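You operate a simulated robot arm through the tools that you are given. There is no shell and no other tool.

You are at the controls of a simulated two-armed robot. One attempt, no reset.

Task
Wipe up the spill on the top of the pine table with the green cloth and put it back.
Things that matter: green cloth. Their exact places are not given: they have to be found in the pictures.

Only the result counts: the job must be done as asked and must still hold three seconds after the hand-in. Knocking over, shifting, dropping, spilling or breaking anything else fails it. Flat cloth is picked up by pressing the open fingertips on it (5 to 10 N) and closing them slowly along it; thin cloth reads only 2 to 8 mm in the jaws.

Robot
Two 7-joint arms with two-finger parallel grippers on one trunk, on a base that drives. Base frame: it is fixed to the floor where the robot stands at the start and does not move with it; the origin is under the middle of the robot, x ahead of it, y to its left, z up. Readings come in m, rad, newtons and seconds.
The left shoulder is at the start at [0.07, 0.134, 1.051], the right one opposite. With the tool pointing down near the work surface each hand reaches from about 0.1 to 0.64 m from the robot's upright axis, wherever it stands, measured 20 degrees to its own side. Places, roughly: green cloth [1.5, -3, 0.75]. Payload 1.57 kg a hand.
The TCP of each hand is the grasp point between the finger pads, 0.03 m short of the fingertips. In the tool frame z runs along the fingers and y along their closing line. Largest opening 0.08 m; finger width 0.017, thickness 0.012; the body of the gripper, 0.04 by 0.082 m, starts 0.08 m behind the TCP.
Orientation is that of the tool frame in the base frame, as a unit quaternion [x, y, z, w]. With the fingers straight down and closing along the base's y, the tool's x points along the base's -x, its y along +y and its z along -z.

Tools
- The arms move only by the tool nudge_tool. It takes "left_increments", "right_increments" or both (then of equal length, played together; a hand with none holds still); each is a list that holds one entry, the list of rows, each a list of 7 numbers: the shift along the tool's x, y, z in m, then the turn, a rotation vector about the tool's x, y, z in rad, then the gripper command, from -1 (shut) to 1 (fully open), values between in proportion. In form: [[[dx, dy, dz, ax, ay, az, jaw], ...]]. A call has 1 to 20 rows; each row shifts and turns the commanded pose from where the row before left it, along the tool's axes as they then stand. A row lasts 0.2 s, in which the tool goes at most 0.05 m and 0.15 rad; a call with a longer step from one row to the next is refused whole, and so is a gripper value outside its range. A pose out of reach is approached as far as the arm can. The call stops where the force on the tool passes 40 N (or 10 N more than at its start, if that is more) or the arm is blocked; 0.2 s more then pass. The fingers move at their own pace (about 0.153 m/s each) and stop on an object; they squeeze with about 23 N. The grip force told is the motor's: it shows also when the fingers shut on nothing. Time passes only in rows, and 0.2 s behind the last, so rows that do not move let the fingers close. The reply holds the time, the measured pose of the TCP, the force on the tool along the base axes, the opening and the grip force, in the units named above and with some noise, with the torque about the TCP (base axes, N m) and any sound that the robot's microphone picked up.
- Cameras (640 x 400 px; columns grow to the right, rows downward): "scene" is now at [0.1356, -0.0038, 1.2766]; the picture's right is [-0.03, -1.00, 0.00], its down [-0.60, 0.02, -0.80] and it looks along [0.80, -0.02, -0.60] (base axes); focal length 284 px, centre (320, 200). "left" rides on the left gripper at [0.072, 0.007, -0.122] in its tool frame; the picture's right is [-0.09, 1.00, 0.00], its down [-0.84, -0.08, -0.54] and it looks along [-0.54, -0.05, 0.84] (tool axes); focal length 238 px, centre (320, 200). "right" rides on the right gripper at [0.072, -0.007, -0.122] in its tool frame; the picture's right is [0.09, 1.00, 0.00], its down [-0.84, 0.08, -0.54] and it looks along [-0.54, 0.05, 0.84] (tool axes); focal length 238 px, centre (320, 200).
- grab_frame(camera): a new picture of that camera. The clock stands still meanwhile.
- move_column(by): slides the trunk up (or, below 0, down) by that many m; the arms and the scene camera ride with it, the base frame stays. It gives what a move gives, with no picture.
- steer(legs): drives the robot by 1 to 6 legs, each [ahead, left, turn to the left] in m, m and rad, along the robot's own axes; the way and the turn of a leg run together, so that a leg with both is an arc; at most 1.5 m and 3.142 rad a leg. The arms and the cameras ride along, it lands a little off, and it stops where it bumps. It gives what a move gives.
- turn_head(pan, tilt): turns the head with the scene camera to pan (to the left, within 1.501 rad either way) and tilt (down, from -0.506 to 1.204), counted from straight ahead of the robot. It gives what a move gives.
- measure_at(camera, pixels): for up to 12 pixels [column, row] of the newest picture of that camera ("zoom" is the newest enlarged one), the place [x, y, z] in the base frame of the surface seen there, good to about 0.002 m. The clock stands still meanwhile.
- zoom(camera, box): a new picture of the part [left, top, right, bottom] of that camera's present view, enlarged. The clock stands still meanwhile.
- close_job(): hands the job in; it is judged then, once.

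Leave the grippers open and the arms clear of the work at the hand-in unless told otherwise.

The tools are called after ">>>" as name(argument=value, ...) on one line, values as JSON. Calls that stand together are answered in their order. nudge_tool: Moves the arms, as the interface text tells. Its arguments: {"type":"object","properties":{"left_increments":{"type":"array","items":{"type":"array","items":{"type":"array","items":{"type":"number"}}}},"right_increments":{"type":"array","items":{"type":"array","items":{"type":"array","items":{"type":"number"}}}}},"required":[]} The other tools are called the same way: move_column (by) slides the trunk up or down; steer (legs) drives the base; turn_head (pan, tilt) turns the head that bears the scene camera; grab_frame (camera) takes a picture; measure_at (camera, pixels) gives the place of the surface under pixels of a picture; zoom (camera, box) takes an enlarged picture of a part of a camera's view; close_job () hands the job in.

At the start:

```text
clock: 0.0
left_tcp_pos: [0.4787, 0.2479, 0.9594]
left_orientation: [0.0, 1.0, 0.0, 0.0]
left_force: [-0.3, -0.5, -0.6]
left_ft_torque: [0.03, 0.01, -0.02]
left_opening: 0.0799
left_grasp_force: 0.1
right_tcp_pos: [0.4719, -0.2192, 0.9632]
right_orientation: [0.002, 1.0, 0.0, 0.0]
right_force: [-0.2, -0.1, -0.2]
right_ft_torque: [-0.04, -0.03, -0.02]
right_opening: 0.08
right_grasp_force: 0.1
trunk travel left (down, up): [-0.625, 0.315]
robot x, y, heading: [0.0001, 0.0035, -0.001]
head pan, tilt: [-0.028, 0.646]
```

scene: 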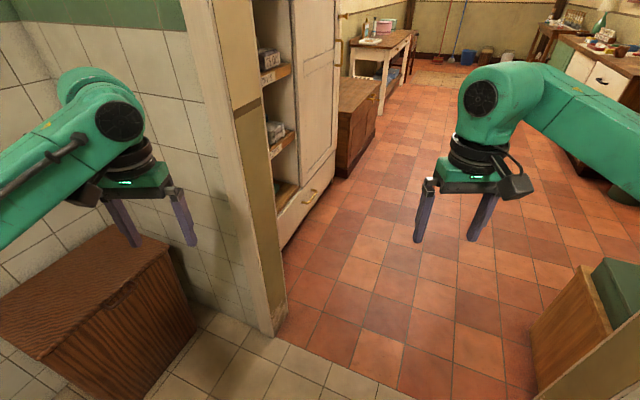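
right: 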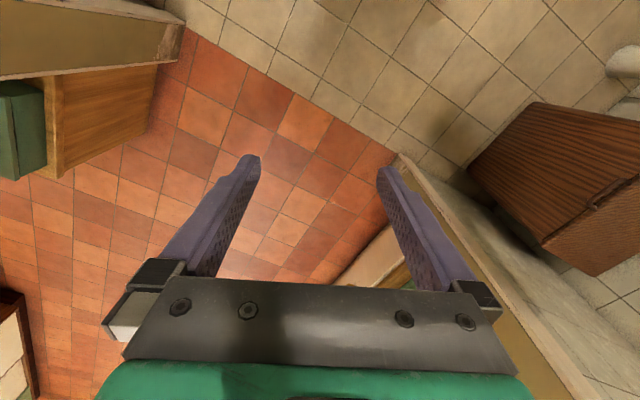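
left: 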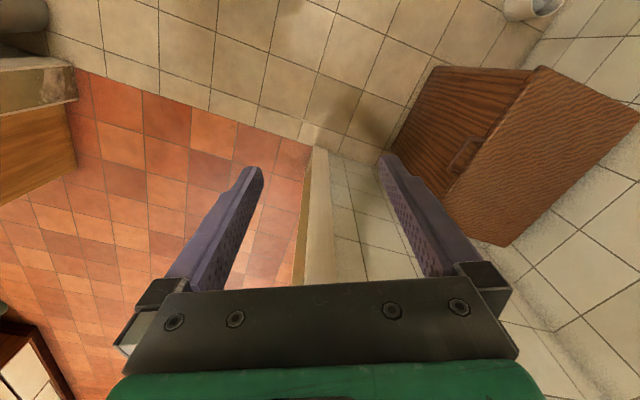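

The robot stands in a small tiled room. A doorway ahead leads to a room with red floor tiles. I'll turn the head right to look towards the cloth's rough place.

>>> turn_head(pan=-0.6, tilt=0.3)

>>> grab_frame(camera="scene")

>>> turn_head(pan=-0.1, tilt=0.3)

>>> grab_frame(camera="scene")

>>> turn_head(pan=-0.1, tilt=1.0)

>>> grab_frame(camera="scene")

>>> turn_head(pan=-1.2, tilt=0.6)

>>> grab_frame(camera="scene")

```text
clock: 1.0
left_tcp_pos: [0.4792, 0.2472, 0.9587]
left_orientation: [0.0, 1.0, 0.0, 0.0]
left_force: [0.1, 0.3, -0.5]
left_ft_torque: [0.01, 0.04, -0.01]
left_opening: 0.0802
left_grasp_force: 0.0
right_tcp_pos: [0.4721, -0.2194, 0.9636]
right_orientation: [0.001, 1.0, 0.0, 0.0]
right_force: [0.2, -0.5, -0.2]
right_ft_torque: [-0.02, -0.03, 0.0]
right_opening: 0.0799
right_grasp_force: 0.0
trunk travel left (down, up): [-0.625, 0.315]
robot x, y, heading: [-0.0011, 0.0004, -0.004]
head pan, tilt: [-0.6, 0.3]
```

```text
taken
```

scene: 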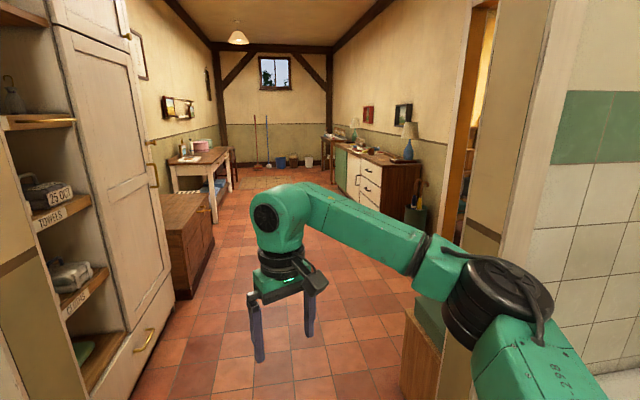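

```text
clock: 1.9
left_tcp_pos: [0.4793, 0.2479, 0.9592]
left_orientation: [0.0, 1.0, 0.001, -0.001]
left_force: [-0.5, -0.3, 0.4]
left_ft_torque: [-0.02, -0.03, 0.0]
left_opening: 0.08
left_grasp_force: 0.0
right_tcp_pos: [0.471, -0.2192, 0.9646]
right_orientation: [0.001, 1.0, 0.0, -0.001]
right_force: [0.0, -0.2, 1.0]
right_ft_torque: [-0.02, 0.0, 0.0]
right_opening: 0.0802
right_grasp_force: 0.1
trunk travel left (down, up): [-0.625, 0.315]
robot x, y, heading: [-0.0002, -0.0011, 0.0]
head pan, tilt: [-0.099, 0.3]
```

```text
taken
```

scene: 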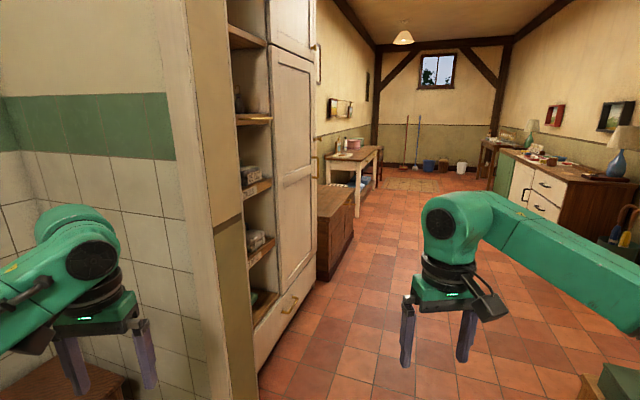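

```text
clock: 3.0
left_tcp_pos: [0.4787, 0.2471, 0.9584]
left_orientation: [0.0, 1.0, 0.001, -0.001]
left_force: [0.5, 0.3, 0.1]
left_ft_torque: [-0.01, 0.02, 0.02]
left_opening: 0.08
left_grasp_force: 0.1
right_tcp_pos: [0.4721, -0.2181, 0.9639]
right_orientation: [0.001, 1.0, 0.0, 0.0]
right_force: [-0.3, 0.7, 0.5]
right_ft_torque: [-0.02, -0.03, 0.01]
right_opening: 0.0802
right_grasp_force: 0.0
trunk travel left (down, up): [-0.625, 0.315]
robot x, y, heading: [-0.0012, -0.0023, -0.0]
head pan, tilt: [-0.099, 1.0]
```

```text
taken
```

scene: 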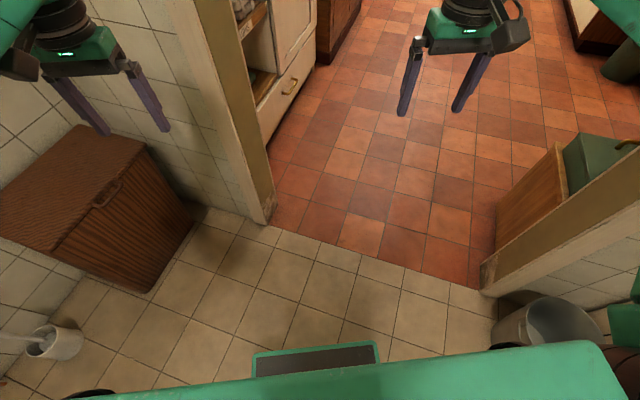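

```text
clock: 4.3
left_tcp_pos: [0.4791, 0.2489, 0.9586]
left_orientation: [0.0, 1.0, 0.0, -0.001]
left_force: [0.3, 0.9, -0.1]
left_ft_torque: [0.0, 0.01, 0.0]
left_opening: 0.0799
left_grasp_force: 0.0
right_tcp_pos: [0.4724, -0.2196, 0.9639]
right_orientation: [0.001, 1.0, 0.0, 0.0]
right_force: [0.6, 0.1, 0.6]
right_ft_torque: [-0.01, -0.02, -0.02]
right_opening: 0.08
right_grasp_force: 0.0
trunk travel left (down, up): [-0.625, 0.315]
robot x, y, heading: [-0.0029, 0.0007, -0.002]
head pan, tilt: [-1.201, 0.6]
```

```text
taken
```

scene: 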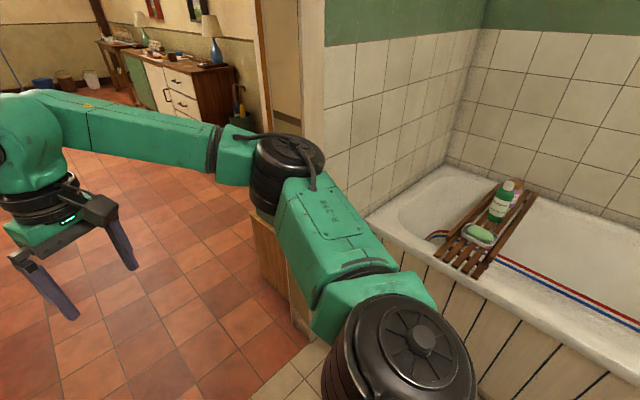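

The doorway is ahead, leaning to the right, and there seems to be another door in the hall's right wall. I'll measure door frame, hall and furniture points from fresh views.

>>> turn_head(pan=-0.5, tilt=0.35)

>>> grab_frame(camera="scene")

```text
clock: 5.4
left_tcp_pos: [0.4793, 0.2476, 0.9591]
left_orientation: [0.0, 1.0, 0.0, 0.0]
left_force: [0.4, 0.3, -1.1]
left_ft_torque: [-0.02, 0.0, -0.01]
left_opening: 0.0802
left_grasp_force: 0.0
right_tcp_pos: [0.4717, -0.2197, 0.9646]
right_orientation: [0.001, 1.0, 0.0, 0.0]
right_force: [0.6, -1.0, -0.7]
right_ft_torque: [-0.03, 0.01, 0.01]
right_opening: 0.0802
right_grasp_force: 0.0
trunk travel left (down, up): [-0.625, 0.315]
robot x, y, heading: [-0.0025, 0.0022, 0.002]
head pan, tilt: [-0.499, 0.351]
```

```text
taken
```

scene: 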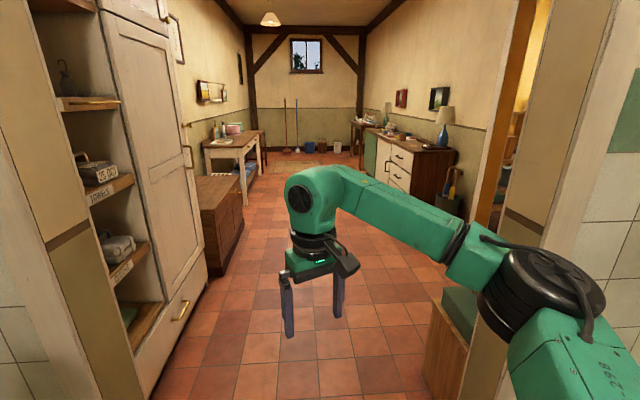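

>>> measure_at(camera="scene", pixels=[[235, 140], [268, 150], [170, 385], [420, 370], [405, 153], [450, 152], [472, 200], [508, 180], [570, 200], [60, 250], [230, 270], [360, 140]])

>>> zoom(camera="scene", box=[440, 60, 580, 260])

>>> zoom(camera="scene", box=[180, 80, 480, 220])

```text
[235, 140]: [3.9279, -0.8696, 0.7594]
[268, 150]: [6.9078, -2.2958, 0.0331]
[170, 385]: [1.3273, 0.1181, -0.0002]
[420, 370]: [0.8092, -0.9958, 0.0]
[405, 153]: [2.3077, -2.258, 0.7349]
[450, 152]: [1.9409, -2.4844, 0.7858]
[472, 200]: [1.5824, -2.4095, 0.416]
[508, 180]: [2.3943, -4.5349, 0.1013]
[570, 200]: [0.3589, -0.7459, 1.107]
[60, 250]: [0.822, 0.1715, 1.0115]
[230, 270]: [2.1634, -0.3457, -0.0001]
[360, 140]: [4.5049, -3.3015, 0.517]
```

```text
2.00 times, centred on (510, 160) of scene
```

zoom: 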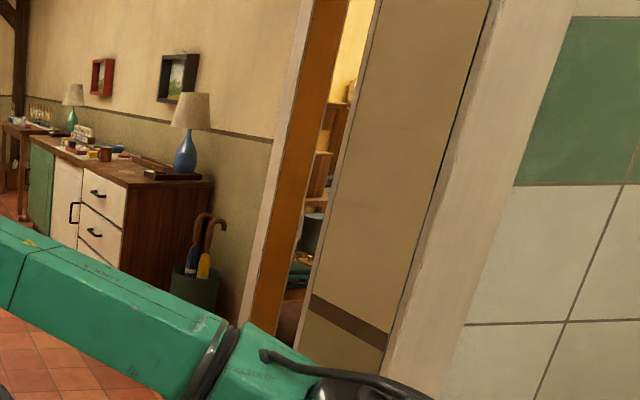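

```text
2.13 times, centred on (330, 150) of scene
```

zoom: 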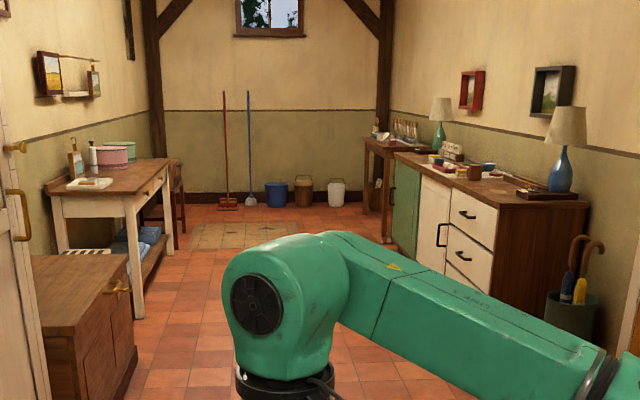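

The spot [1.5,-3] lies beyond the hall's right wall, so it's reached through the right-hand door. I'll measure the bathroom doorway first.

>>> turn_head(pan=-0.3, tilt=0.9)

>>> grab_frame(camera="scene")

```text
clock: 6.3
left_tcp_pos: [0.4788, 0.2484, 0.9599]
left_orientation: [0.0, 1.0, 0.0, -0.001]
left_force: [-0.6, 0.2, -0.8]
left_ft_torque: [-0.02, -0.01, -0.03]
left_opening: 0.0802
left_grasp_force: 0.0
right_tcp_pos: [0.4722, -0.2202, 0.9647]
right_orientation: [0.001, 1.0, 0.0, 0.0]
right_force: [0.0, 0.1, -0.7]
right_ft_torque: [0.02, 0.06, -0.03]
right_opening: 0.08
right_grasp_force: 0.0
trunk travel left (down, up): [-0.625, 0.315]
robot x, y, heading: [0.0042, 0.0029, 0.003]
head pan, tilt: [-0.3, 0.901]
```

```text
taken
```

scene: 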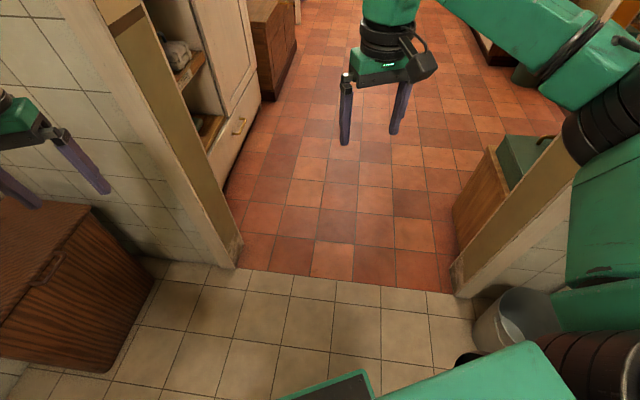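

>>> measure_at(camera="scene", pixels=[[234, 268], [238, 250], [456, 296], [450, 272], [490, 310], [510, 230], [240, 290], [450, 300], [222, 185], [440, 215], [505, 175], [262, 100]])

```text
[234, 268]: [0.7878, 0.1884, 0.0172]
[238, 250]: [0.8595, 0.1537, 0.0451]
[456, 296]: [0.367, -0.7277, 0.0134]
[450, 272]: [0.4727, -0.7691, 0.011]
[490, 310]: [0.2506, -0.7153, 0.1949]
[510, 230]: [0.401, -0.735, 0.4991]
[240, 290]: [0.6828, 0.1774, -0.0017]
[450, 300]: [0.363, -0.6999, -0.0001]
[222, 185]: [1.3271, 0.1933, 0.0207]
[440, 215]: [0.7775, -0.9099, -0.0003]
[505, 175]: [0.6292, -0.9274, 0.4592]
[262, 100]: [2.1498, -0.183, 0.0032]
```

The doorway is about 1.0 m wide, and the robot is centred on it at a heading of about -0.43 rad. I'll measure how far the right arm's elbow sticks out before driving.

>>> turn_head(pan=-1.2, tilt=0.8)

>>> grab_frame(camera="scene")

>>> measure_at(camera="scene", pixels=[[290, 110], [300, 130], [250, 90], [340, 200], [400, 250], [430, 260], [230, 260], [200, 250], [420, 290]])

```text
clock: 7.5
left_tcp_pos: [0.4785, 0.247, 0.9589]
left_orientation: [0.0, 1.0, -0.001, 0.0]
left_force: [1.2, -1.0, 0.8]
left_ft_torque: [0.01, -0.03, 0.02]
left_opening: 0.0802
left_grasp_force: 0.1
right_tcp_pos: [0.4715, -0.2196, 0.9639]
right_orientation: [0.001, 1.0, 0.0, -0.001]
right_force: [0.4, -0.5, -0.4]
right_ft_torque: [-0.02, 0.0, -0.02]
right_opening: 0.0799
right_grasp_force: 0.1
trunk travel left (down, up): [-0.625, 0.315]
robot x, y, heading: [0.0035, -0.0009, 0.002]
head pan, tilt: [-1.201, 0.799]
```

```text
taken
```

scene: 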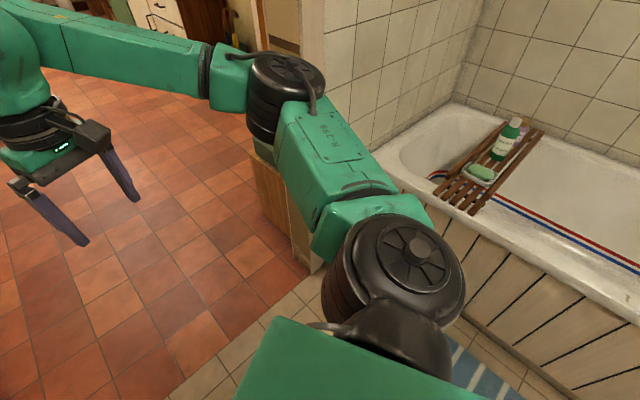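

```text
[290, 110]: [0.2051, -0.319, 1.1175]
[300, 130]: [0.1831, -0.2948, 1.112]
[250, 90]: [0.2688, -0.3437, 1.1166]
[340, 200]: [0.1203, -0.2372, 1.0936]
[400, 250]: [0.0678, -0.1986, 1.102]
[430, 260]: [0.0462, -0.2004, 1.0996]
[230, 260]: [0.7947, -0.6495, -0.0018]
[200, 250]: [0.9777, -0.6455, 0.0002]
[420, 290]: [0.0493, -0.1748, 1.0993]
```

The elbows reach out about 0.38 m, so the robot fits the doorway with about 0.1 m to spare each side. I'll turn by -0.43 and drive ahead through the door.

>>> steer(legs=[[0, 0, -0.43], [0.4, 0, 0]])

>>> turn_head(pan=-0.5, tilt=0.7)

>>> grab_frame(camera="scene")

```text
clock: 11.3
left_tcp_pos: [0.8956, -0.1419, 0.9586]
left_orientation: [0.215, 0.977, 0.0, -0.001]
left_force: [0.5, -0.4, 0.4]
left_ft_torque: [0.02, 0.01, 0.03]
left_opening: 0.0799
left_grasp_force: 0.0
right_tcp_pos: [0.6939, -0.5623, 0.9635]
right_orientation: [0.216, 0.976, -0.001, 0.0]
right_force: [-0.4, -0.7, -0.2]
right_ft_torque: [-0.02, 0.03, 0.0]
right_opening: 0.0799
right_grasp_force: 0.0
trunk travel left (down, up): [-0.625, 0.315]
robot x, y, heading: [0.358, -0.165, -0.435]
head pan, tilt: [-1.201, 0.799]
```

```text
clock: 12.4
left_tcp_pos: [0.897, -0.1417, 0.9584]
left_orientation: [0.215, 0.977, 0.0, 0.0]
left_force: [0.4, -1.0, 0.5]
left_ft_torque: [-0.01, -0.02, 0.01]
left_opening: 0.0802
left_grasp_force: 0.0
right_tcp_pos: [0.694, -0.5614, 0.9646]
right_orientation: [0.215, 0.977, 0.0, 0.0]
right_force: [-0.2, 0.5, -0.6]
right_ft_torque: [-0.02, 0.02, -0.04]
right_opening: 0.0799
right_grasp_force: 0.1
trunk travel left (down, up): [-0.625, 0.315]
robot x, y, heading: [0.3592, -0.1688, -0.439]
head pan, tilt: [-0.499, 0.7]
```

```text
taken
```

scene: 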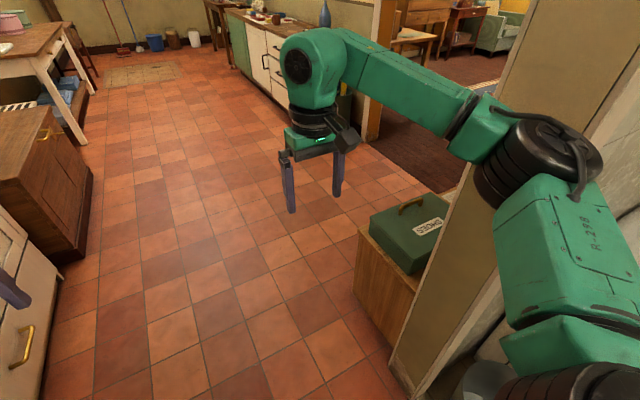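

The opening to the next room is on the right. I'll carry on ahead, then look right.

>>> steer(legs=[[0.9, 0, 0]])

>>> turn_head(pan=-1.0, tilt=0.4)

>>> grab_frame(camera="scene")

```text
clock: 17.1
left_tcp_pos: [1.7134, -0.5261, 0.9589]
left_orientation: [0.218, 0.976, 0.0, -0.001]
left_force: [1.1, 0.3, -0.1]
left_ft_torque: [0.0, 0.0, 0.02]
left_opening: 0.0799
left_grasp_force: 0.1
right_tcp_pos: [1.5078, -0.9456, 0.9647]
right_orientation: [0.219, 0.976, 0.0, 0.0]
right_force: [-0.3, -0.1, -0.2]
right_ft_torque: [0.01, 0.05, -0.01]
right_opening: 0.0798
right_grasp_force: 0.1
trunk travel left (down, up): [-0.625, 0.315]
robot x, y, heading: [1.1725, -0.5462, -0.437]
head pan, tilt: [-0.499, 0.7]
```

```text
clock: 18.0
left_tcp_pos: [1.7135, -0.5264, 0.9577]
left_orientation: [0.218, 0.976, 0.0, -0.001]
left_force: [0.5, -0.2, -0.5]
left_ft_torque: [0.0, 0.0, 0.0]
left_opening: 0.08
left_grasp_force: 0.0
right_tcp_pos: [1.5083, -0.9449, 0.9655]
right_orientation: [0.219, 0.976, 0.0, 0.0]
right_force: [-0.4, 0.7, 0.4]
right_ft_torque: [0.0, -0.03, -0.01]
right_opening: 0.0799
right_grasp_force: 0.1
trunk travel left (down, up): [-0.625, 0.315]
robot x, y, heading: [1.1782, -0.547, -0.441]
head pan, tilt: [-1.0, 0.4]
```

```text
taken
```

scene: 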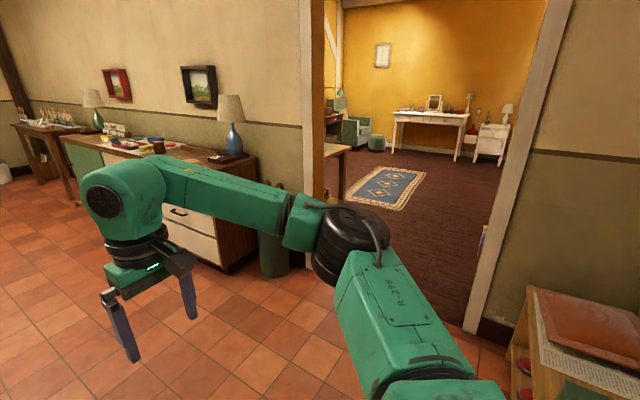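

I can see the opening into the yellow room, with a table just behind its left jamb. I'll measure the jambs and zoom in.

>>> measure_at(camera="scene", pixels=[[470, 325], [335, 148], [345, 190], [315, 190], [480, 300], [500, 230], [272, 270], [520, 290], [390, 185], [440, 115], [250, 160], [330, 200]])

>>> zoom(camera="scene", box=[290, 80, 530, 230])

```text
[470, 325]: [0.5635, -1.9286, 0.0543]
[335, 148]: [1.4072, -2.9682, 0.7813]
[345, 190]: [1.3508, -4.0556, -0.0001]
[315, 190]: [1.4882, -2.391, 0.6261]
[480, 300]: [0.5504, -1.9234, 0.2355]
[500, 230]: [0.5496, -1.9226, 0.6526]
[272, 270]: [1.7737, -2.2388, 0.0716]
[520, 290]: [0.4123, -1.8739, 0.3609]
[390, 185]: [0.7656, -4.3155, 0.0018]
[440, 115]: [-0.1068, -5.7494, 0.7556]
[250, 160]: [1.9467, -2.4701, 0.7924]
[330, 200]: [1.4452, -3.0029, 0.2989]
```

```text
2.67 times, centred on (410, 155) of scene
```

zoom: 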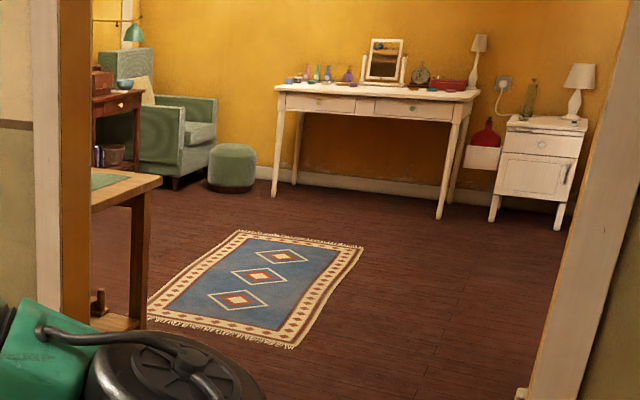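

The green cloth edge is visible on a light wood table just past the left jamb. The opening is about 1.03 m wide. I'll go ahead 0.54 m, turn right 90° to face it, move closer and look.

>>> steer(legs=[[0.54, 0, 0], [0, 0, -1.567], [0.6, 0, 0]])

>>> turn_head(pan=0.35, tilt=0.5)

>>> grab_frame(camera="scene")

```text
clock: 28.0
left_tcp_pos: [1.4242, -1.8606, 0.9588]
left_orientation: [0.844, 0.536, 0.0, 0.0]
left_force: [0.2, 0.3, 0.6]
left_ft_torque: [0.03, 0.03, 0.01]
left_opening: 0.0798
left_grasp_force: 0.0
right_tcp_pos: [1.0042, -1.6555, 0.9634]
right_orientation: [0.845, 0.535, 0.0, 0.0]
right_force: [-0.1, -0.3, -0.4]
right_ft_torque: [0.04, 0.01, 0.01]
right_opening: 0.08
right_grasp_force: 0.1
trunk travel left (down, up): [-0.625, 0.315]
robot x, y, heading: [1.4043, -1.3214, -2.007]
head pan, tilt: [-1.0, 0.4]
```

```text
clock: 29.5
left_tcp_pos: [1.4235, -1.8591, 0.9594]
left_orientation: [0.844, 0.536, 0.0, 0.0]
left_force: [0.5, 0.2, -0.1]
left_ft_torque: [-0.02, 0.0, -0.02]
left_opening: 0.08
left_grasp_force: 0.1
right_tcp_pos: [1.0047, -1.6546, 0.9652]
right_orientation: [0.845, 0.535, -0.001, 0.0]
right_force: [-0.3, -0.1, -0.5]
right_ft_torque: [-0.01, -0.02, 0.01]
right_opening: 0.08
right_grasp_force: 0.0
trunk travel left (down, up): [-0.625, 0.315]
robot x, y, heading: [1.4056, -1.3204, -2.011]
head pan, tilt: [0.351, 0.499]
```

```text
taken
```

scene: 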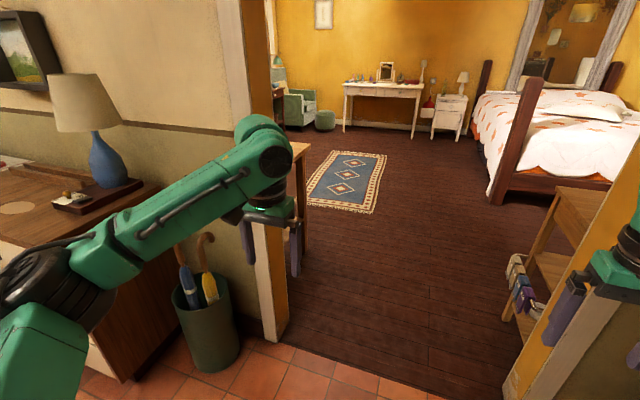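

The robot is centred on the opening. To the right, past the doorway, there is another wooden stand. I'll measure both doorposts and that stand before driving through.

>>> measure_at(camera="scene", pixels=[[268, 340], [510, 385], [560, 190], [525, 300], [575, 250], [300, 150], [302, 160], [500, 200], [380, 210], [545, 375]])

>>> turn_head(pan=-0.4, tilt=0.6)

>>> grab_frame(camera="scene")

```text
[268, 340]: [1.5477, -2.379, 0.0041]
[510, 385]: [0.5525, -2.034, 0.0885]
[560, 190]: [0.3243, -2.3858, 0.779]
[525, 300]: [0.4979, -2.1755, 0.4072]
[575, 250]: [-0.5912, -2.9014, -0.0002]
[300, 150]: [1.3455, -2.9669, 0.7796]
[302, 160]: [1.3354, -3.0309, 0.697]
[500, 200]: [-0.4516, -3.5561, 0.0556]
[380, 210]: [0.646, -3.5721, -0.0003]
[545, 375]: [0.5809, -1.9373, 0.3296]
```

```text
clock: 30.6
left_tcp_pos: [1.4238, -1.86, 0.9588]
left_orientation: [0.844, 0.536, 0.001, 0.0]
left_force: [0.1, 0.6, 0.2]
left_ft_torque: [-0.01, -0.01, 0.0]
left_opening: 0.08
left_grasp_force: 0.2
right_tcp_pos: [1.0044, -1.6535, 0.9638]
right_orientation: [0.844, 0.536, 0.0, 0.0]
right_force: [0.1, -0.6, -0.1]
right_ft_torque: [0.01, -0.03, -0.03]
right_opening: 0.0803
right_grasp_force: 0.0
trunk travel left (down, up): [-0.625, 0.315]
robot x, y, heading: [1.4062, -1.3206, -2.005]
head pan, tilt: [-0.4, 0.6]
```

```text
taken
```

scene: 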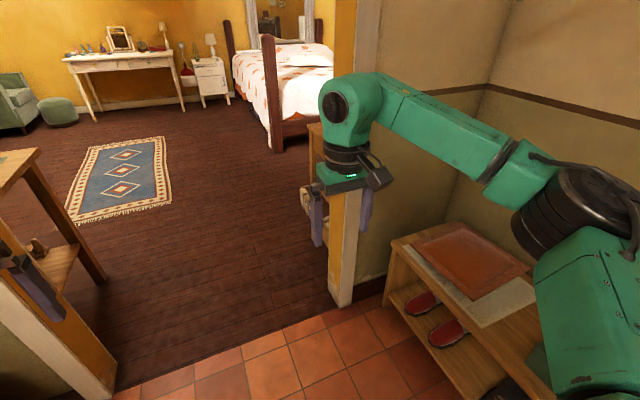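

There is clear room between the left table and the right stand: about 1.13 m against about 0.8 m of robot. I'll drive 1.4 m ahead through the opening and look left at the table.

>>> steer(legs=[[1.4, 0, 0]])

>>> turn_head(pan=1.4, tilt=0.6)

>>> grab_frame(camera="scene")

```text
clock: 37.5
left_tcp_pos: [0.8434, -3.1262, 0.9585]
left_orientation: [0.841, 0.541, 0.0, -0.001]
left_force: [-0.3, 0.2, -0.8]
left_ft_torque: [-0.02, 0.03, 0.03]
left_opening: 0.0799
left_grasp_force: 0.1
right_tcp_pos: [0.4224, -2.9258, 0.9648]
right_orientation: [0.842, 0.54, 0.0, 0.0]
right_force: [0.4, 0.7, 1.0]
right_ft_torque: [0.0, 0.0, -0.01]
right_opening: 0.0801
right_grasp_force: 0.2
trunk travel left (down, up): [-0.625, 0.315]
robot x, y, heading: [0.8143, -2.5856, -1.998]
head pan, tilt: [-0.4, 0.6]
```

```text
clock: 39.3
left_tcp_pos: [0.8432, -3.1259, 0.9594]
left_orientation: [0.842, 0.539, 0.001, 0.0]
left_force: [-0.7, 0.7, -0.1]
left_ft_torque: [0.02, -0.02, 0.0]
left_opening: 0.0801
left_grasp_force: 0.0
right_tcp_pos: [0.4212, -2.9266, 0.9646]
right_orientation: [0.841, 0.541, 0.0, 0.0]
right_force: [-0.9, 0.0, 0.6]
right_ft_torque: [0.02, 0.03, -0.01]
right_opening: 0.0799
right_grasp_force: 0.1
trunk travel left (down, up): [-0.625, 0.315]
robot x, y, heading: [0.8171, -2.5884, -1.993]
head pan, tilt: [1.4, 0.6]
```

```text
taken
```

scene: 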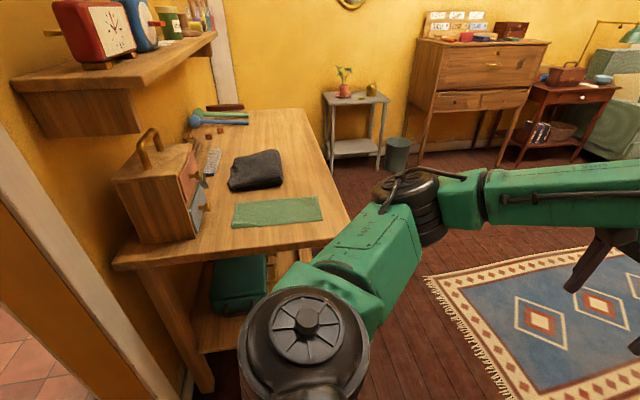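

I can see the table with the flat green cloth at about (278,210). There is a dark folded item next to it, a box on the left, and a shelf above the back of the table. I'll zoom in to find the spill.

>>> zoom(camera="scene", box=[110, 80, 360, 270])

>>> measure_at(camera="scene", pixels=[[233, 203], [318, 197], [323, 220], [232, 228], [114, 262], [325, 246], [190, 112], [302, 110], [230, 180], [283, 175], [130, 100], [195, 240]])

```text
2.11 times, centred on (235, 175) of scene
```

zoom: 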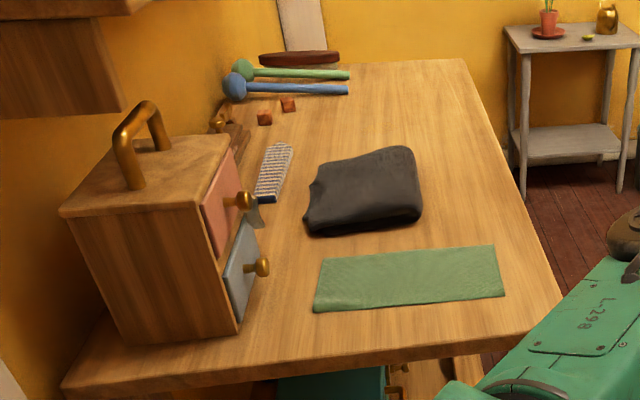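

```text
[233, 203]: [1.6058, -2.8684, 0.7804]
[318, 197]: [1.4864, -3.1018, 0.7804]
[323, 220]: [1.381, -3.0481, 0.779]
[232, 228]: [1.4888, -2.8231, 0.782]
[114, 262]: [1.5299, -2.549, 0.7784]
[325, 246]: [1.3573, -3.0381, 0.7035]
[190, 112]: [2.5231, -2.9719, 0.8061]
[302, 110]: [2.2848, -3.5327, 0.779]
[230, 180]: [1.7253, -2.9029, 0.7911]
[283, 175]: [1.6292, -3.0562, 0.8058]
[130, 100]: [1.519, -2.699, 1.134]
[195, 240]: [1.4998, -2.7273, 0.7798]
```

No spill stands out yet. I'll zoom in closer on the table, then check the other wooden stand to the right.

>>> zoom(camera="scene", box=[190, 95, 330, 185])

>>> zoom(camera="scene", box=[190, 165, 350, 265])

>>> turn_head(pan=-1.3, tilt=0.6)

>>> grab_frame(camera="scene")

```text
4.44 times, centred on (260, 140) of scene
```

zoom: 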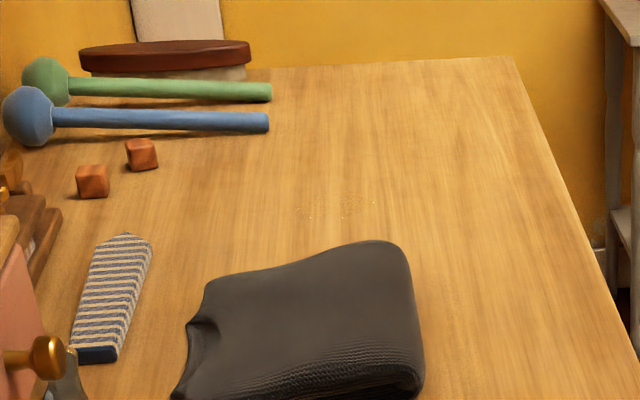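

```text
4.00 times, centred on (270, 215) of scene
```

zoom: 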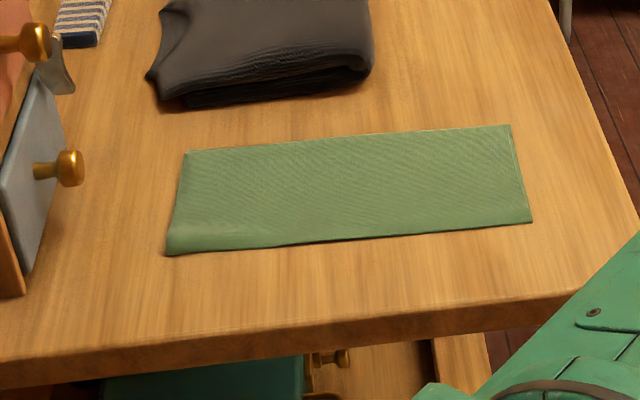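

```text
clock: 41.7
left_tcp_pos: [0.8436, -3.1269, 0.9582]
left_orientation: [0.841, 0.541, 0.001, 0.0]
left_force: [-0.8, -0.8, 0.0]
left_ft_torque: [-0.01, 0.0, -0.03]
left_opening: 0.08
left_grasp_force: 0.2
right_tcp_pos: [0.4217, -2.9248, 0.9641]
right_orientation: [0.841, 0.54, 0.0, 0.0]
right_force: [-0.4, 0.3, 0.4]
right_ft_torque: [-0.04, 0.03, 0.0]
right_opening: 0.08
right_grasp_force: 0.0
trunk travel left (down, up): [-0.625, 0.315]
robot x, y, heading: [0.8143, -2.5875, -2.0]
head pan, tilt: [-1.3, 0.6]
```

```text
taken
```

scene: 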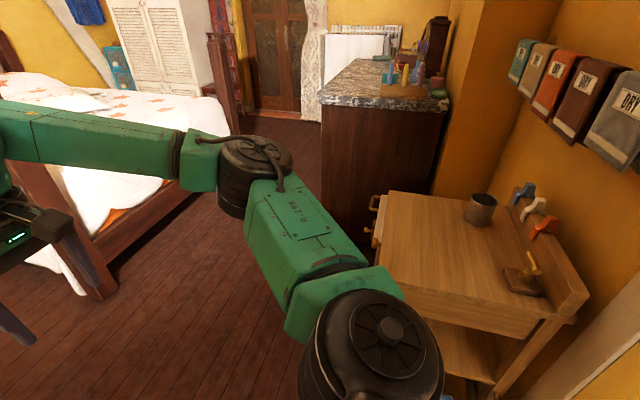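

There's a faint speckled patch on the first table just beyond the dark garment. I'll inspect the other wooden stand and the labelled cloths above it too.

>>> zoom(camera="scene", box=[350, 170, 600, 340])

>>> zoom(camera="scene", box=[490, 20, 640, 180])

>>> turn_head(pan=1.35, tilt=0.5)

>>> zoom(camera="scene", box=[230, 110, 310, 160])

```text
2.35 times, centred on (475, 255) of scene
```

zoom: 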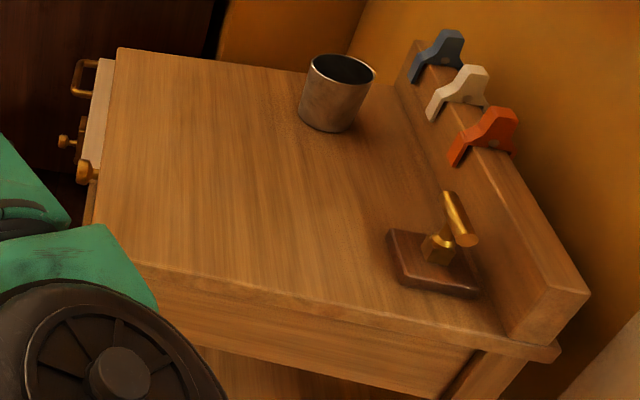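

```text
2.50 times, centred on (565, 100) of scene
```

zoom: 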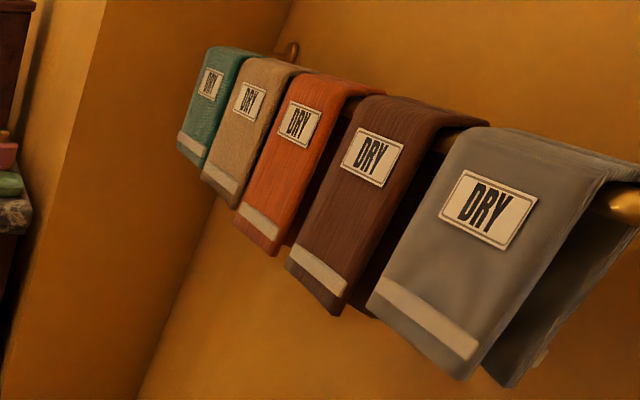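

```text
clock: 44.1
left_tcp_pos: [0.8432, -3.1263, 0.9602]
left_orientation: [0.842, 0.54, 0.001, -0.001]
left_force: [-0.3, -0.9, 0.4]
left_ft_torque: [0.0, 0.0, -0.02]
left_opening: 0.0798
left_grasp_force: 0.1
right_tcp_pos: [0.4211, -2.9249, 0.9639]
right_orientation: [0.842, 0.54, 0.0, 0.0]
right_force: [-0.2, 0.4, 0.0]
right_ft_torque: [0.01, -0.01, -0.02]
right_opening: 0.0801
right_grasp_force: 0.0
trunk travel left (down, up): [-0.625, 0.315]
robot x, y, heading: [0.8184, -2.5891, -1.997]
head pan, tilt: [1.349, 0.499]
```

```text
8.00 times, centred on (270, 135) of scene
```

zoom: 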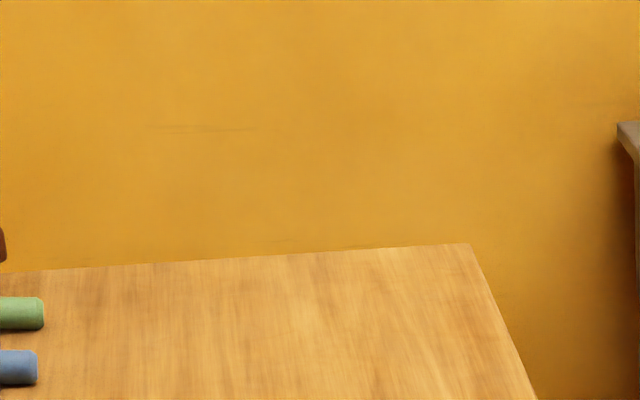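

>>> turn_head(pan=1.4, tilt=0.6)

>>> zoom(camera="scene", box=[234, 122, 298, 162])

>>> measure_at(camera="zoom", pixels=[[320, 200], [100, 200], [540, 200], [320, 100], [320, 300]])

```text
clock: 44.8
left_tcp_pos: [0.8427, -3.1257, 0.9573]
left_orientation: [0.841, 0.54, 0.0, 0.0]
left_force: [1.0, -0.1, 0.0]
left_ft_torque: [-0.04, 0.0, 0.01]
left_opening: 0.08
left_grasp_force: 0.0
right_tcp_pos: [0.4211, -2.9251, 0.964]
right_orientation: [0.842, 0.54, -0.001, 0.0]
right_force: [-0.2, -0.3, -0.7]
right_ft_torque: [0.03, 0.01, 0.0]
right_opening: 0.0799
right_grasp_force: 0.0
trunk travel left (down, up): [-0.625, 0.315]
robot x, y, heading: [0.8181, -2.5884, -1.996]
head pan, tilt: [1.4, 0.6]
```

```text
10.00 times, centred on (266, 142) of scene
```

zoom: 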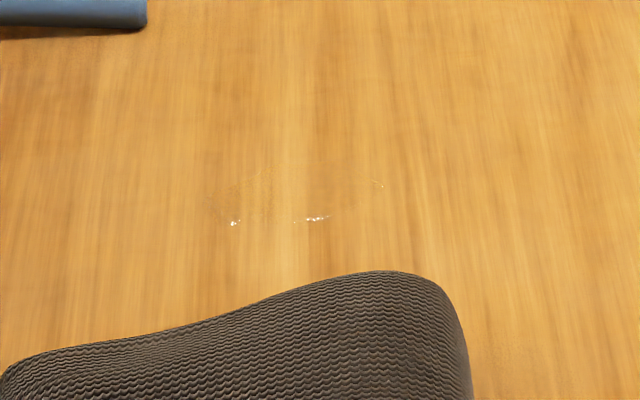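

```text
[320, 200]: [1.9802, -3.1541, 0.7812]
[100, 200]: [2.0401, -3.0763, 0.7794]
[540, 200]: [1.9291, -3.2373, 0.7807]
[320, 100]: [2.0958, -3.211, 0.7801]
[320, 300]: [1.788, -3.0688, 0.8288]
```

There's a faint clear puddle with glints just beyond the garment, centred near [1.985,-3.145] on the same table as the cloth. Next I need the rug corners and the size of the robot's base, so I can plan a path to the table's front.

>>> grab_frame(camera="scene")

>>> measure_at(camera="scene", pixels=[[425, 278], [585, 248], [500, 390], [340, 262], [340, 205], [355, 150], [385, 170], [560, 215], [415, 150], [160, 205], [205, 45], [150, 180]])

>>> turn_head(pan=0.6, tilt=1.2)

>>> grab_frame(camera="scene")

```text
taken
```

scene: 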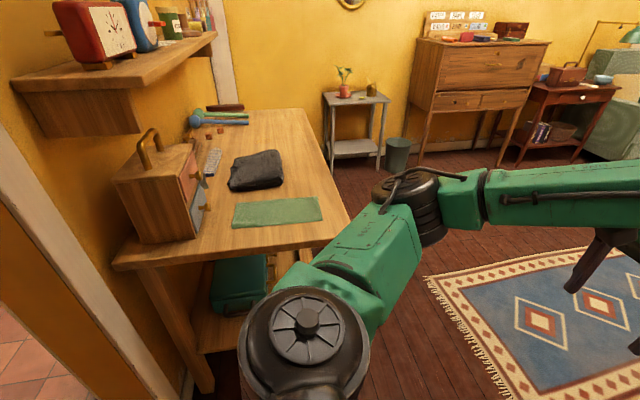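

```text
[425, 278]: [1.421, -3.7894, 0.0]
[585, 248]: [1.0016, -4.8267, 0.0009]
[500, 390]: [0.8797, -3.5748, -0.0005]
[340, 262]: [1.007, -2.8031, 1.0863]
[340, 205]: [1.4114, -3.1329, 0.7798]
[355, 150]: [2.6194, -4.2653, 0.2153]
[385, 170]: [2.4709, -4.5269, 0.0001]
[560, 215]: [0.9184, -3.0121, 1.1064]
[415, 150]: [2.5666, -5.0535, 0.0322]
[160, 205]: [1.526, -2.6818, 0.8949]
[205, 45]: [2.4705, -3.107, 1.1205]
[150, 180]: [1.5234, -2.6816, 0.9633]
```

```text
clock: 45.9
left_tcp_pos: [0.8429, -3.1256, 0.9587]
left_orientation: [0.841, 0.541, 0.001, 0.0]
left_force: [0.4, 0.1, 0.7]
left_ft_torque: [-0.02, 0.01, -0.02]
left_opening: 0.0801
left_grasp_force: 0.0
right_tcp_pos: [0.4215, -2.9244, 0.9644]
right_orientation: [0.841, 0.54, 0.001, 0.0]
right_force: [0.9, -0.2, 0.3]
right_ft_torque: [-0.02, 0.0, 0.01]
right_opening: 0.08
right_grasp_force: 0.1
trunk travel left (down, up): [-0.625, 0.315]
robot x, y, heading: [0.8133, -2.5854, -1.998]
head pan, tilt: [0.6, 1.201]
```

```text
taken
```

scene: 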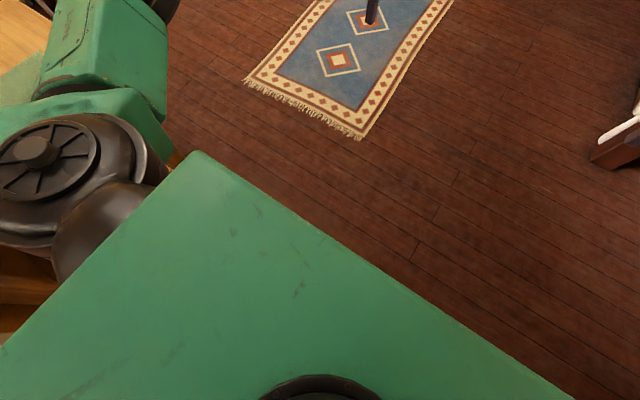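

I worked out a layout aligned with the walls. The table's front edge leaves about 0.6 m of floor before the rug. I'll drive ahead 0.55 m and turn about to face the table side, then check before strafing in front of it.

>>> steer(legs=[[0.56, 0, 0], [0, 0, 3.139]])

>>> turn_head(pan=-0.7, tilt=0.9)

>>> grab_frame(camera="scene")

```text
clock: 56.4
left_tcp_pos: [0.5672, -2.5645, 0.9592]
left_orientation: [-0.531, 0.847, 0.0, -0.001]
left_force: [0.3, -0.5, 0.0]
left_ft_torque: [0.01, 0.0, 0.05]
left_opening: 0.0801
left_grasp_force: 0.2
right_tcp_pos: [0.9833, -2.774, 0.9646]
right_orientation: [-0.531, 0.848, 0.0, 0.0]
right_force: [0.6, -0.5, 0.4]
right_ft_torque: [0.01, 0.0, 0.0]
right_opening: 0.08
right_grasp_force: 0.0
trunk travel left (down, up): [-0.625, 0.315]
robot x, y, heading: [0.5826, -3.1022, 1.119]
head pan, tilt: [0.6, 1.201]
```

```text
clock: 57.9
left_tcp_pos: [0.5673, -2.5647, 0.9599]
left_orientation: [-0.531, 0.847, 0.0, -0.001]
left_force: [-0.2, -0.3, -0.3]
left_ft_torque: [0.01, 0.04, 0.02]
left_opening: 0.0802
left_grasp_force: 0.1
right_tcp_pos: [0.9827, -2.7725, 0.9647]
right_orientation: [-0.531, 0.848, 0.0, 0.001]
right_force: [0.3, 0.5, -0.3]
right_ft_torque: [0.03, 0.01, 0.02]
right_opening: 0.0799
right_grasp_force: 0.0
trunk travel left (down, up): [-0.625, 0.315]
robot x, y, heading: [0.5804, -3.107, 1.116]
head pan, tilt: [-0.7, 0.901]
```

```text
taken
```

scene: 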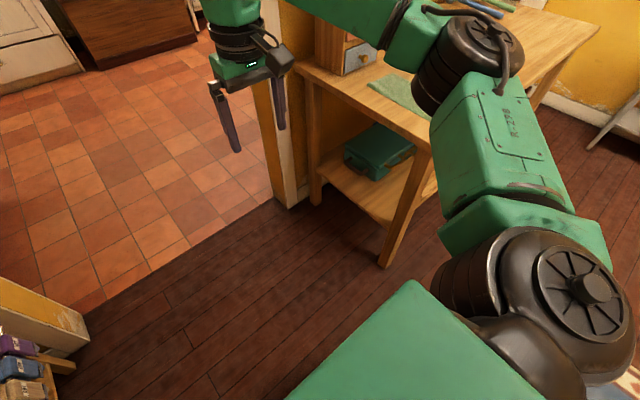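

The robot is beside the table's near end. I'll check the positions of the table's leg and lower shelf before strafing.

>>> measure_at(camera="scene", pixels=[[385, 265], [415, 180], [390, 215], [425, 128], [360, 200]])

>>> steer(legs=[[0, 0, 0.022], [0, -0.3, 0]])

```text
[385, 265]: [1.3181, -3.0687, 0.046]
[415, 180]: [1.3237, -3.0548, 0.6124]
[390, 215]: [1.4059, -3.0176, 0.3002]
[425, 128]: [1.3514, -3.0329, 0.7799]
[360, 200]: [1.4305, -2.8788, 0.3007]
```

```text
clock: 60.3
left_tcp_pos: [0.8282, -2.6882, 0.9586]
left_orientation: [-0.54, 0.842, 0.0, -0.001]
left_force: [-0.1, 0.5, 0.2]
left_ft_torque: [-0.01, -0.03, -0.02]
left_opening: 0.0799
left_grasp_force: 0.0
right_tcp_pos: [1.2503, -2.8905, 0.964]
right_orientation: [-0.54, 0.841, 0.001, -0.001]
right_force: [-0.4, 0.2, 0.3]
right_ft_torque: [-0.02, -0.02, -0.01]
right_opening: 0.08
right_grasp_force: 0.1
trunk travel left (down, up): [-0.625, 0.315]
robot x, y, heading: [0.8562, -3.2313, 1.141]
head pan, tilt: [-0.7, 0.901]
```

I'm well aligned, and the leg front sits about 0.34 m from the robot's axis line. I'll strafe another 0.29 m and look down at the table.

>>> steer(legs=[[0, -0.29, 0]])

>>> turn_head(pan=-0.6, tilt=0.8)

>>> grab_frame(camera="scene")

>>> grab_frame(camera="right")

```text
clock: 62.3
left_tcp_pos: [1.0927, -2.8118, 0.9593]
left_orientation: [-0.54, 0.842, -0.001, -0.001]
left_force: [0.4, -1.1, 0.4]
left_ft_torque: [-0.01, 0.01, -0.03]
left_opening: 0.08
left_grasp_force: 0.1
right_tcp_pos: [1.5151, -3.0108, 0.9645]
right_orientation: [-0.54, 0.842, 0.0, 0.0]
right_force: [-0.2, -0.2, -0.4]
right_ft_torque: [0.0, -0.01, 0.01]
right_opening: 0.0801
right_grasp_force: 0.1
trunk travel left (down, up): [-0.625, 0.315]
robot x, y, heading: [1.1178, -3.3488, 1.137]
head pan, tilt: [-0.7, 0.901]
```

```text
clock: 63.0
left_tcp_pos: [1.0942, -2.811, 0.9587]
left_orientation: [-0.54, 0.842, 0.0, -0.001]
left_force: [0.4, -0.3, -0.1]
left_ft_torque: [0.0, -0.02, -0.02]
left_opening: 0.08
left_grasp_force: 0.0
right_tcp_pos: [1.5147, -3.0105, 0.9649]
right_orientation: [-0.54, 0.842, 0.0, -0.001]
right_force: [-0.2, 0.2, 0.6]
right_ft_torque: [-0.02, 0.04, -0.01]
right_opening: 0.0799
right_grasp_force: 0.0
trunk travel left (down, up): [-0.625, 0.315]
robot x, y, heading: [1.1174, -3.3447, 1.14]
head pan, tilt: [-0.6, 0.799]
```

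```text
taken
```

scene: 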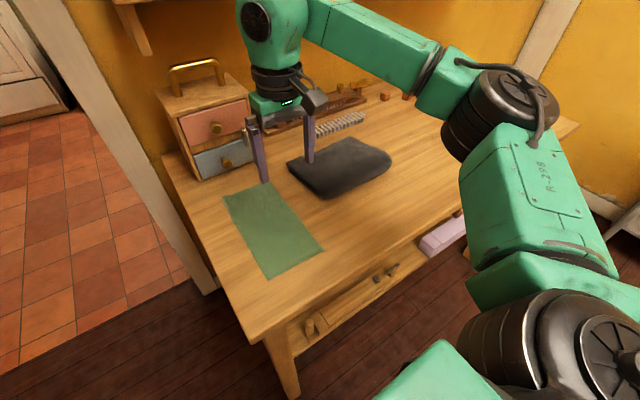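

```text
taken
```

right: 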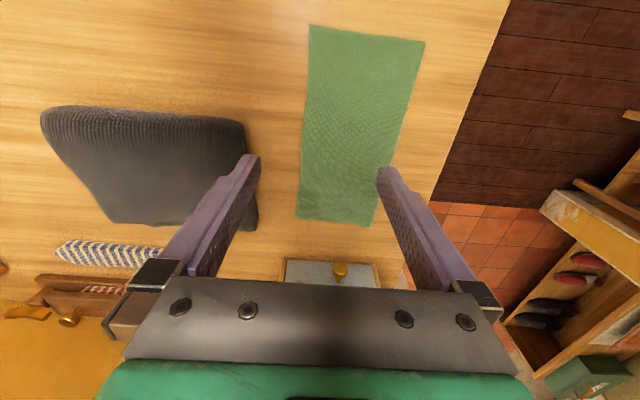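

I get a clear view of the cloth in the right gripper camera. I'll measure its corners and the table around it.

>>> measure_at(camera="right", pixels=[[312, 28], [421, 44], [374, 222], [300, 214], [345, 130], [420, 130], [247, 200], [240, 125], [290, 265], [340, 268]])

>>> zoom(camera="right", box=[260, 10, 460, 240])

```text
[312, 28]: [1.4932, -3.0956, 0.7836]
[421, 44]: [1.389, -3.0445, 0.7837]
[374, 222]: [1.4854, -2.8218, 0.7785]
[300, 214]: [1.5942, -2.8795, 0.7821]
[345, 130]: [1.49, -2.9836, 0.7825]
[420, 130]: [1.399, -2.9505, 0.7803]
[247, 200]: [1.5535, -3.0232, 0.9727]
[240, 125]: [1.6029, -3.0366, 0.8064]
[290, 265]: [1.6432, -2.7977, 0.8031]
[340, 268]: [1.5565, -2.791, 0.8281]
```

```text
1.74 times, centred on (360, 125) of right
```

zoom: 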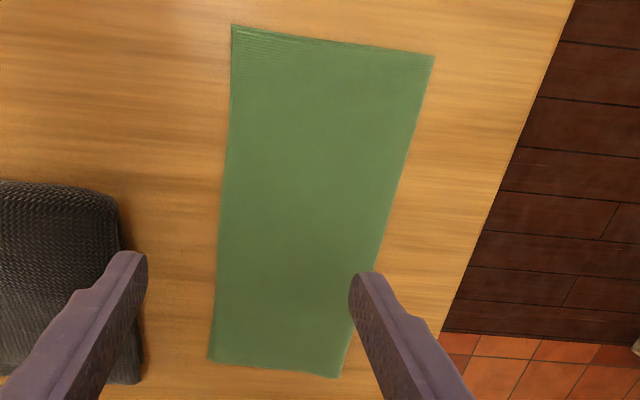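

Before grasping, I'll look at the spill from here to pin down its extent.

>>> turn_head(pan=-0.95, tilt=0.5)

>>> grab_frame(camera="scene")

```text
clock: 63.8
left_tcp_pos: [1.0925, -2.8096, 0.9591]
left_orientation: [-0.54, 0.842, 0.0, -0.001]
left_force: [-0.1, 0.1, -0.1]
left_ft_torque: [0.02, -0.01, -0.01]
left_opening: 0.08
left_grasp_force: 0.0
right_tcp_pos: [1.5141, -3.011, 0.965]
right_orientation: [-0.54, 0.841, 0.0, 0.0]
right_force: [-0.7, 0.0, -0.1]
right_ft_torque: [-0.03, 0.02, 0.0]
right_opening: 0.0798
right_grasp_force: 0.1
trunk travel left (down, up): [-0.625, 0.315]
robot x, y, heading: [1.1157, -3.3515, 1.139]
head pan, tilt: [-0.949, 0.499]
```

```text
taken
```

scene: 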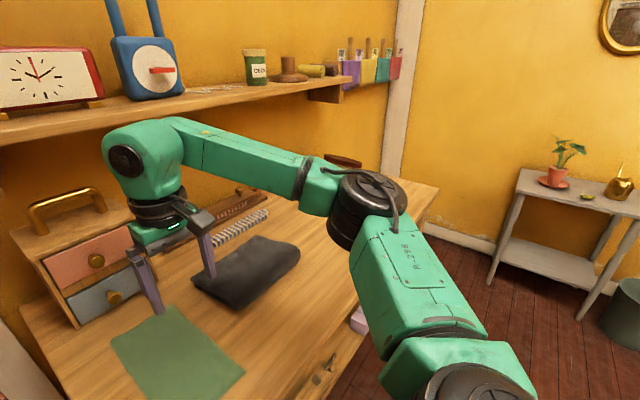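

The arm hides the spill. I'll strafe 0.5 m right so the right gripper camera looks straight down on it.

>>> steer(legs=[[0, -0.5, 0]])

>>> grab_frame(camera="right")

>>> zoom(camera="right", box=[200, 0, 440, 150])

```text
clock: 66.7
left_tcp_pos: [1.5393, -3.0152, 0.9596]
left_orientation: [-0.541, 0.841, -0.001, -0.001]
left_force: [-0.1, -0.7, -0.2]
left_ft_torque: [0.01, -0.01, 0.02]
left_opening: 0.0798
left_grasp_force: 0.1
right_tcp_pos: [1.9624, -3.2145, 0.9647]
right_orientation: [-0.541, 0.841, -0.001, 0.0]
right_force: [-0.5, -1.4, -0.1]
right_ft_torque: [0.0, 0.01, 0.03]
right_opening: 0.0801
right_grasp_force: 0.0
trunk travel left (down, up): [-0.625, 0.315]
robot x, y, heading: [1.565, -3.5513, 1.142]
head pan, tilt: [-0.949, 0.499]
```

```text
taken
```

right: 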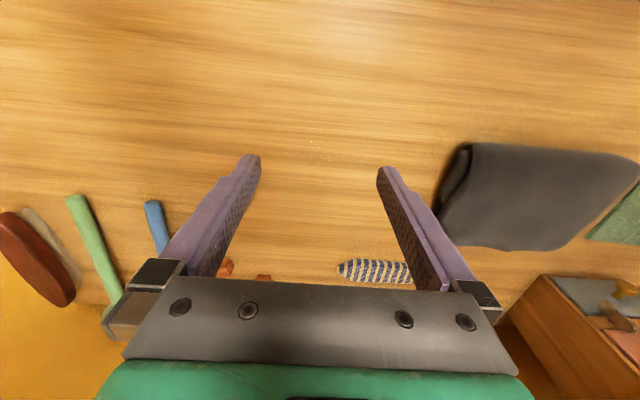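

```text
2.67 times, centred on (320, 75) of right
```

zoom: 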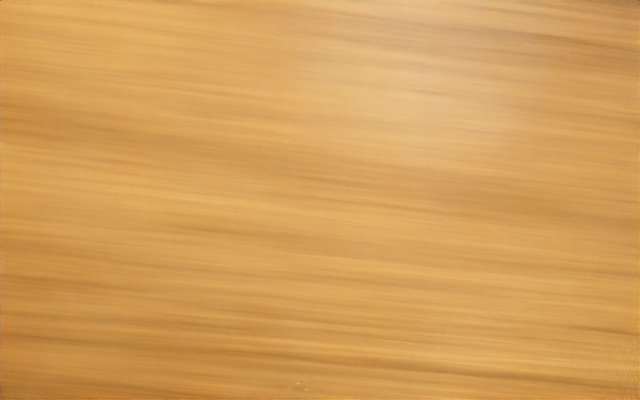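

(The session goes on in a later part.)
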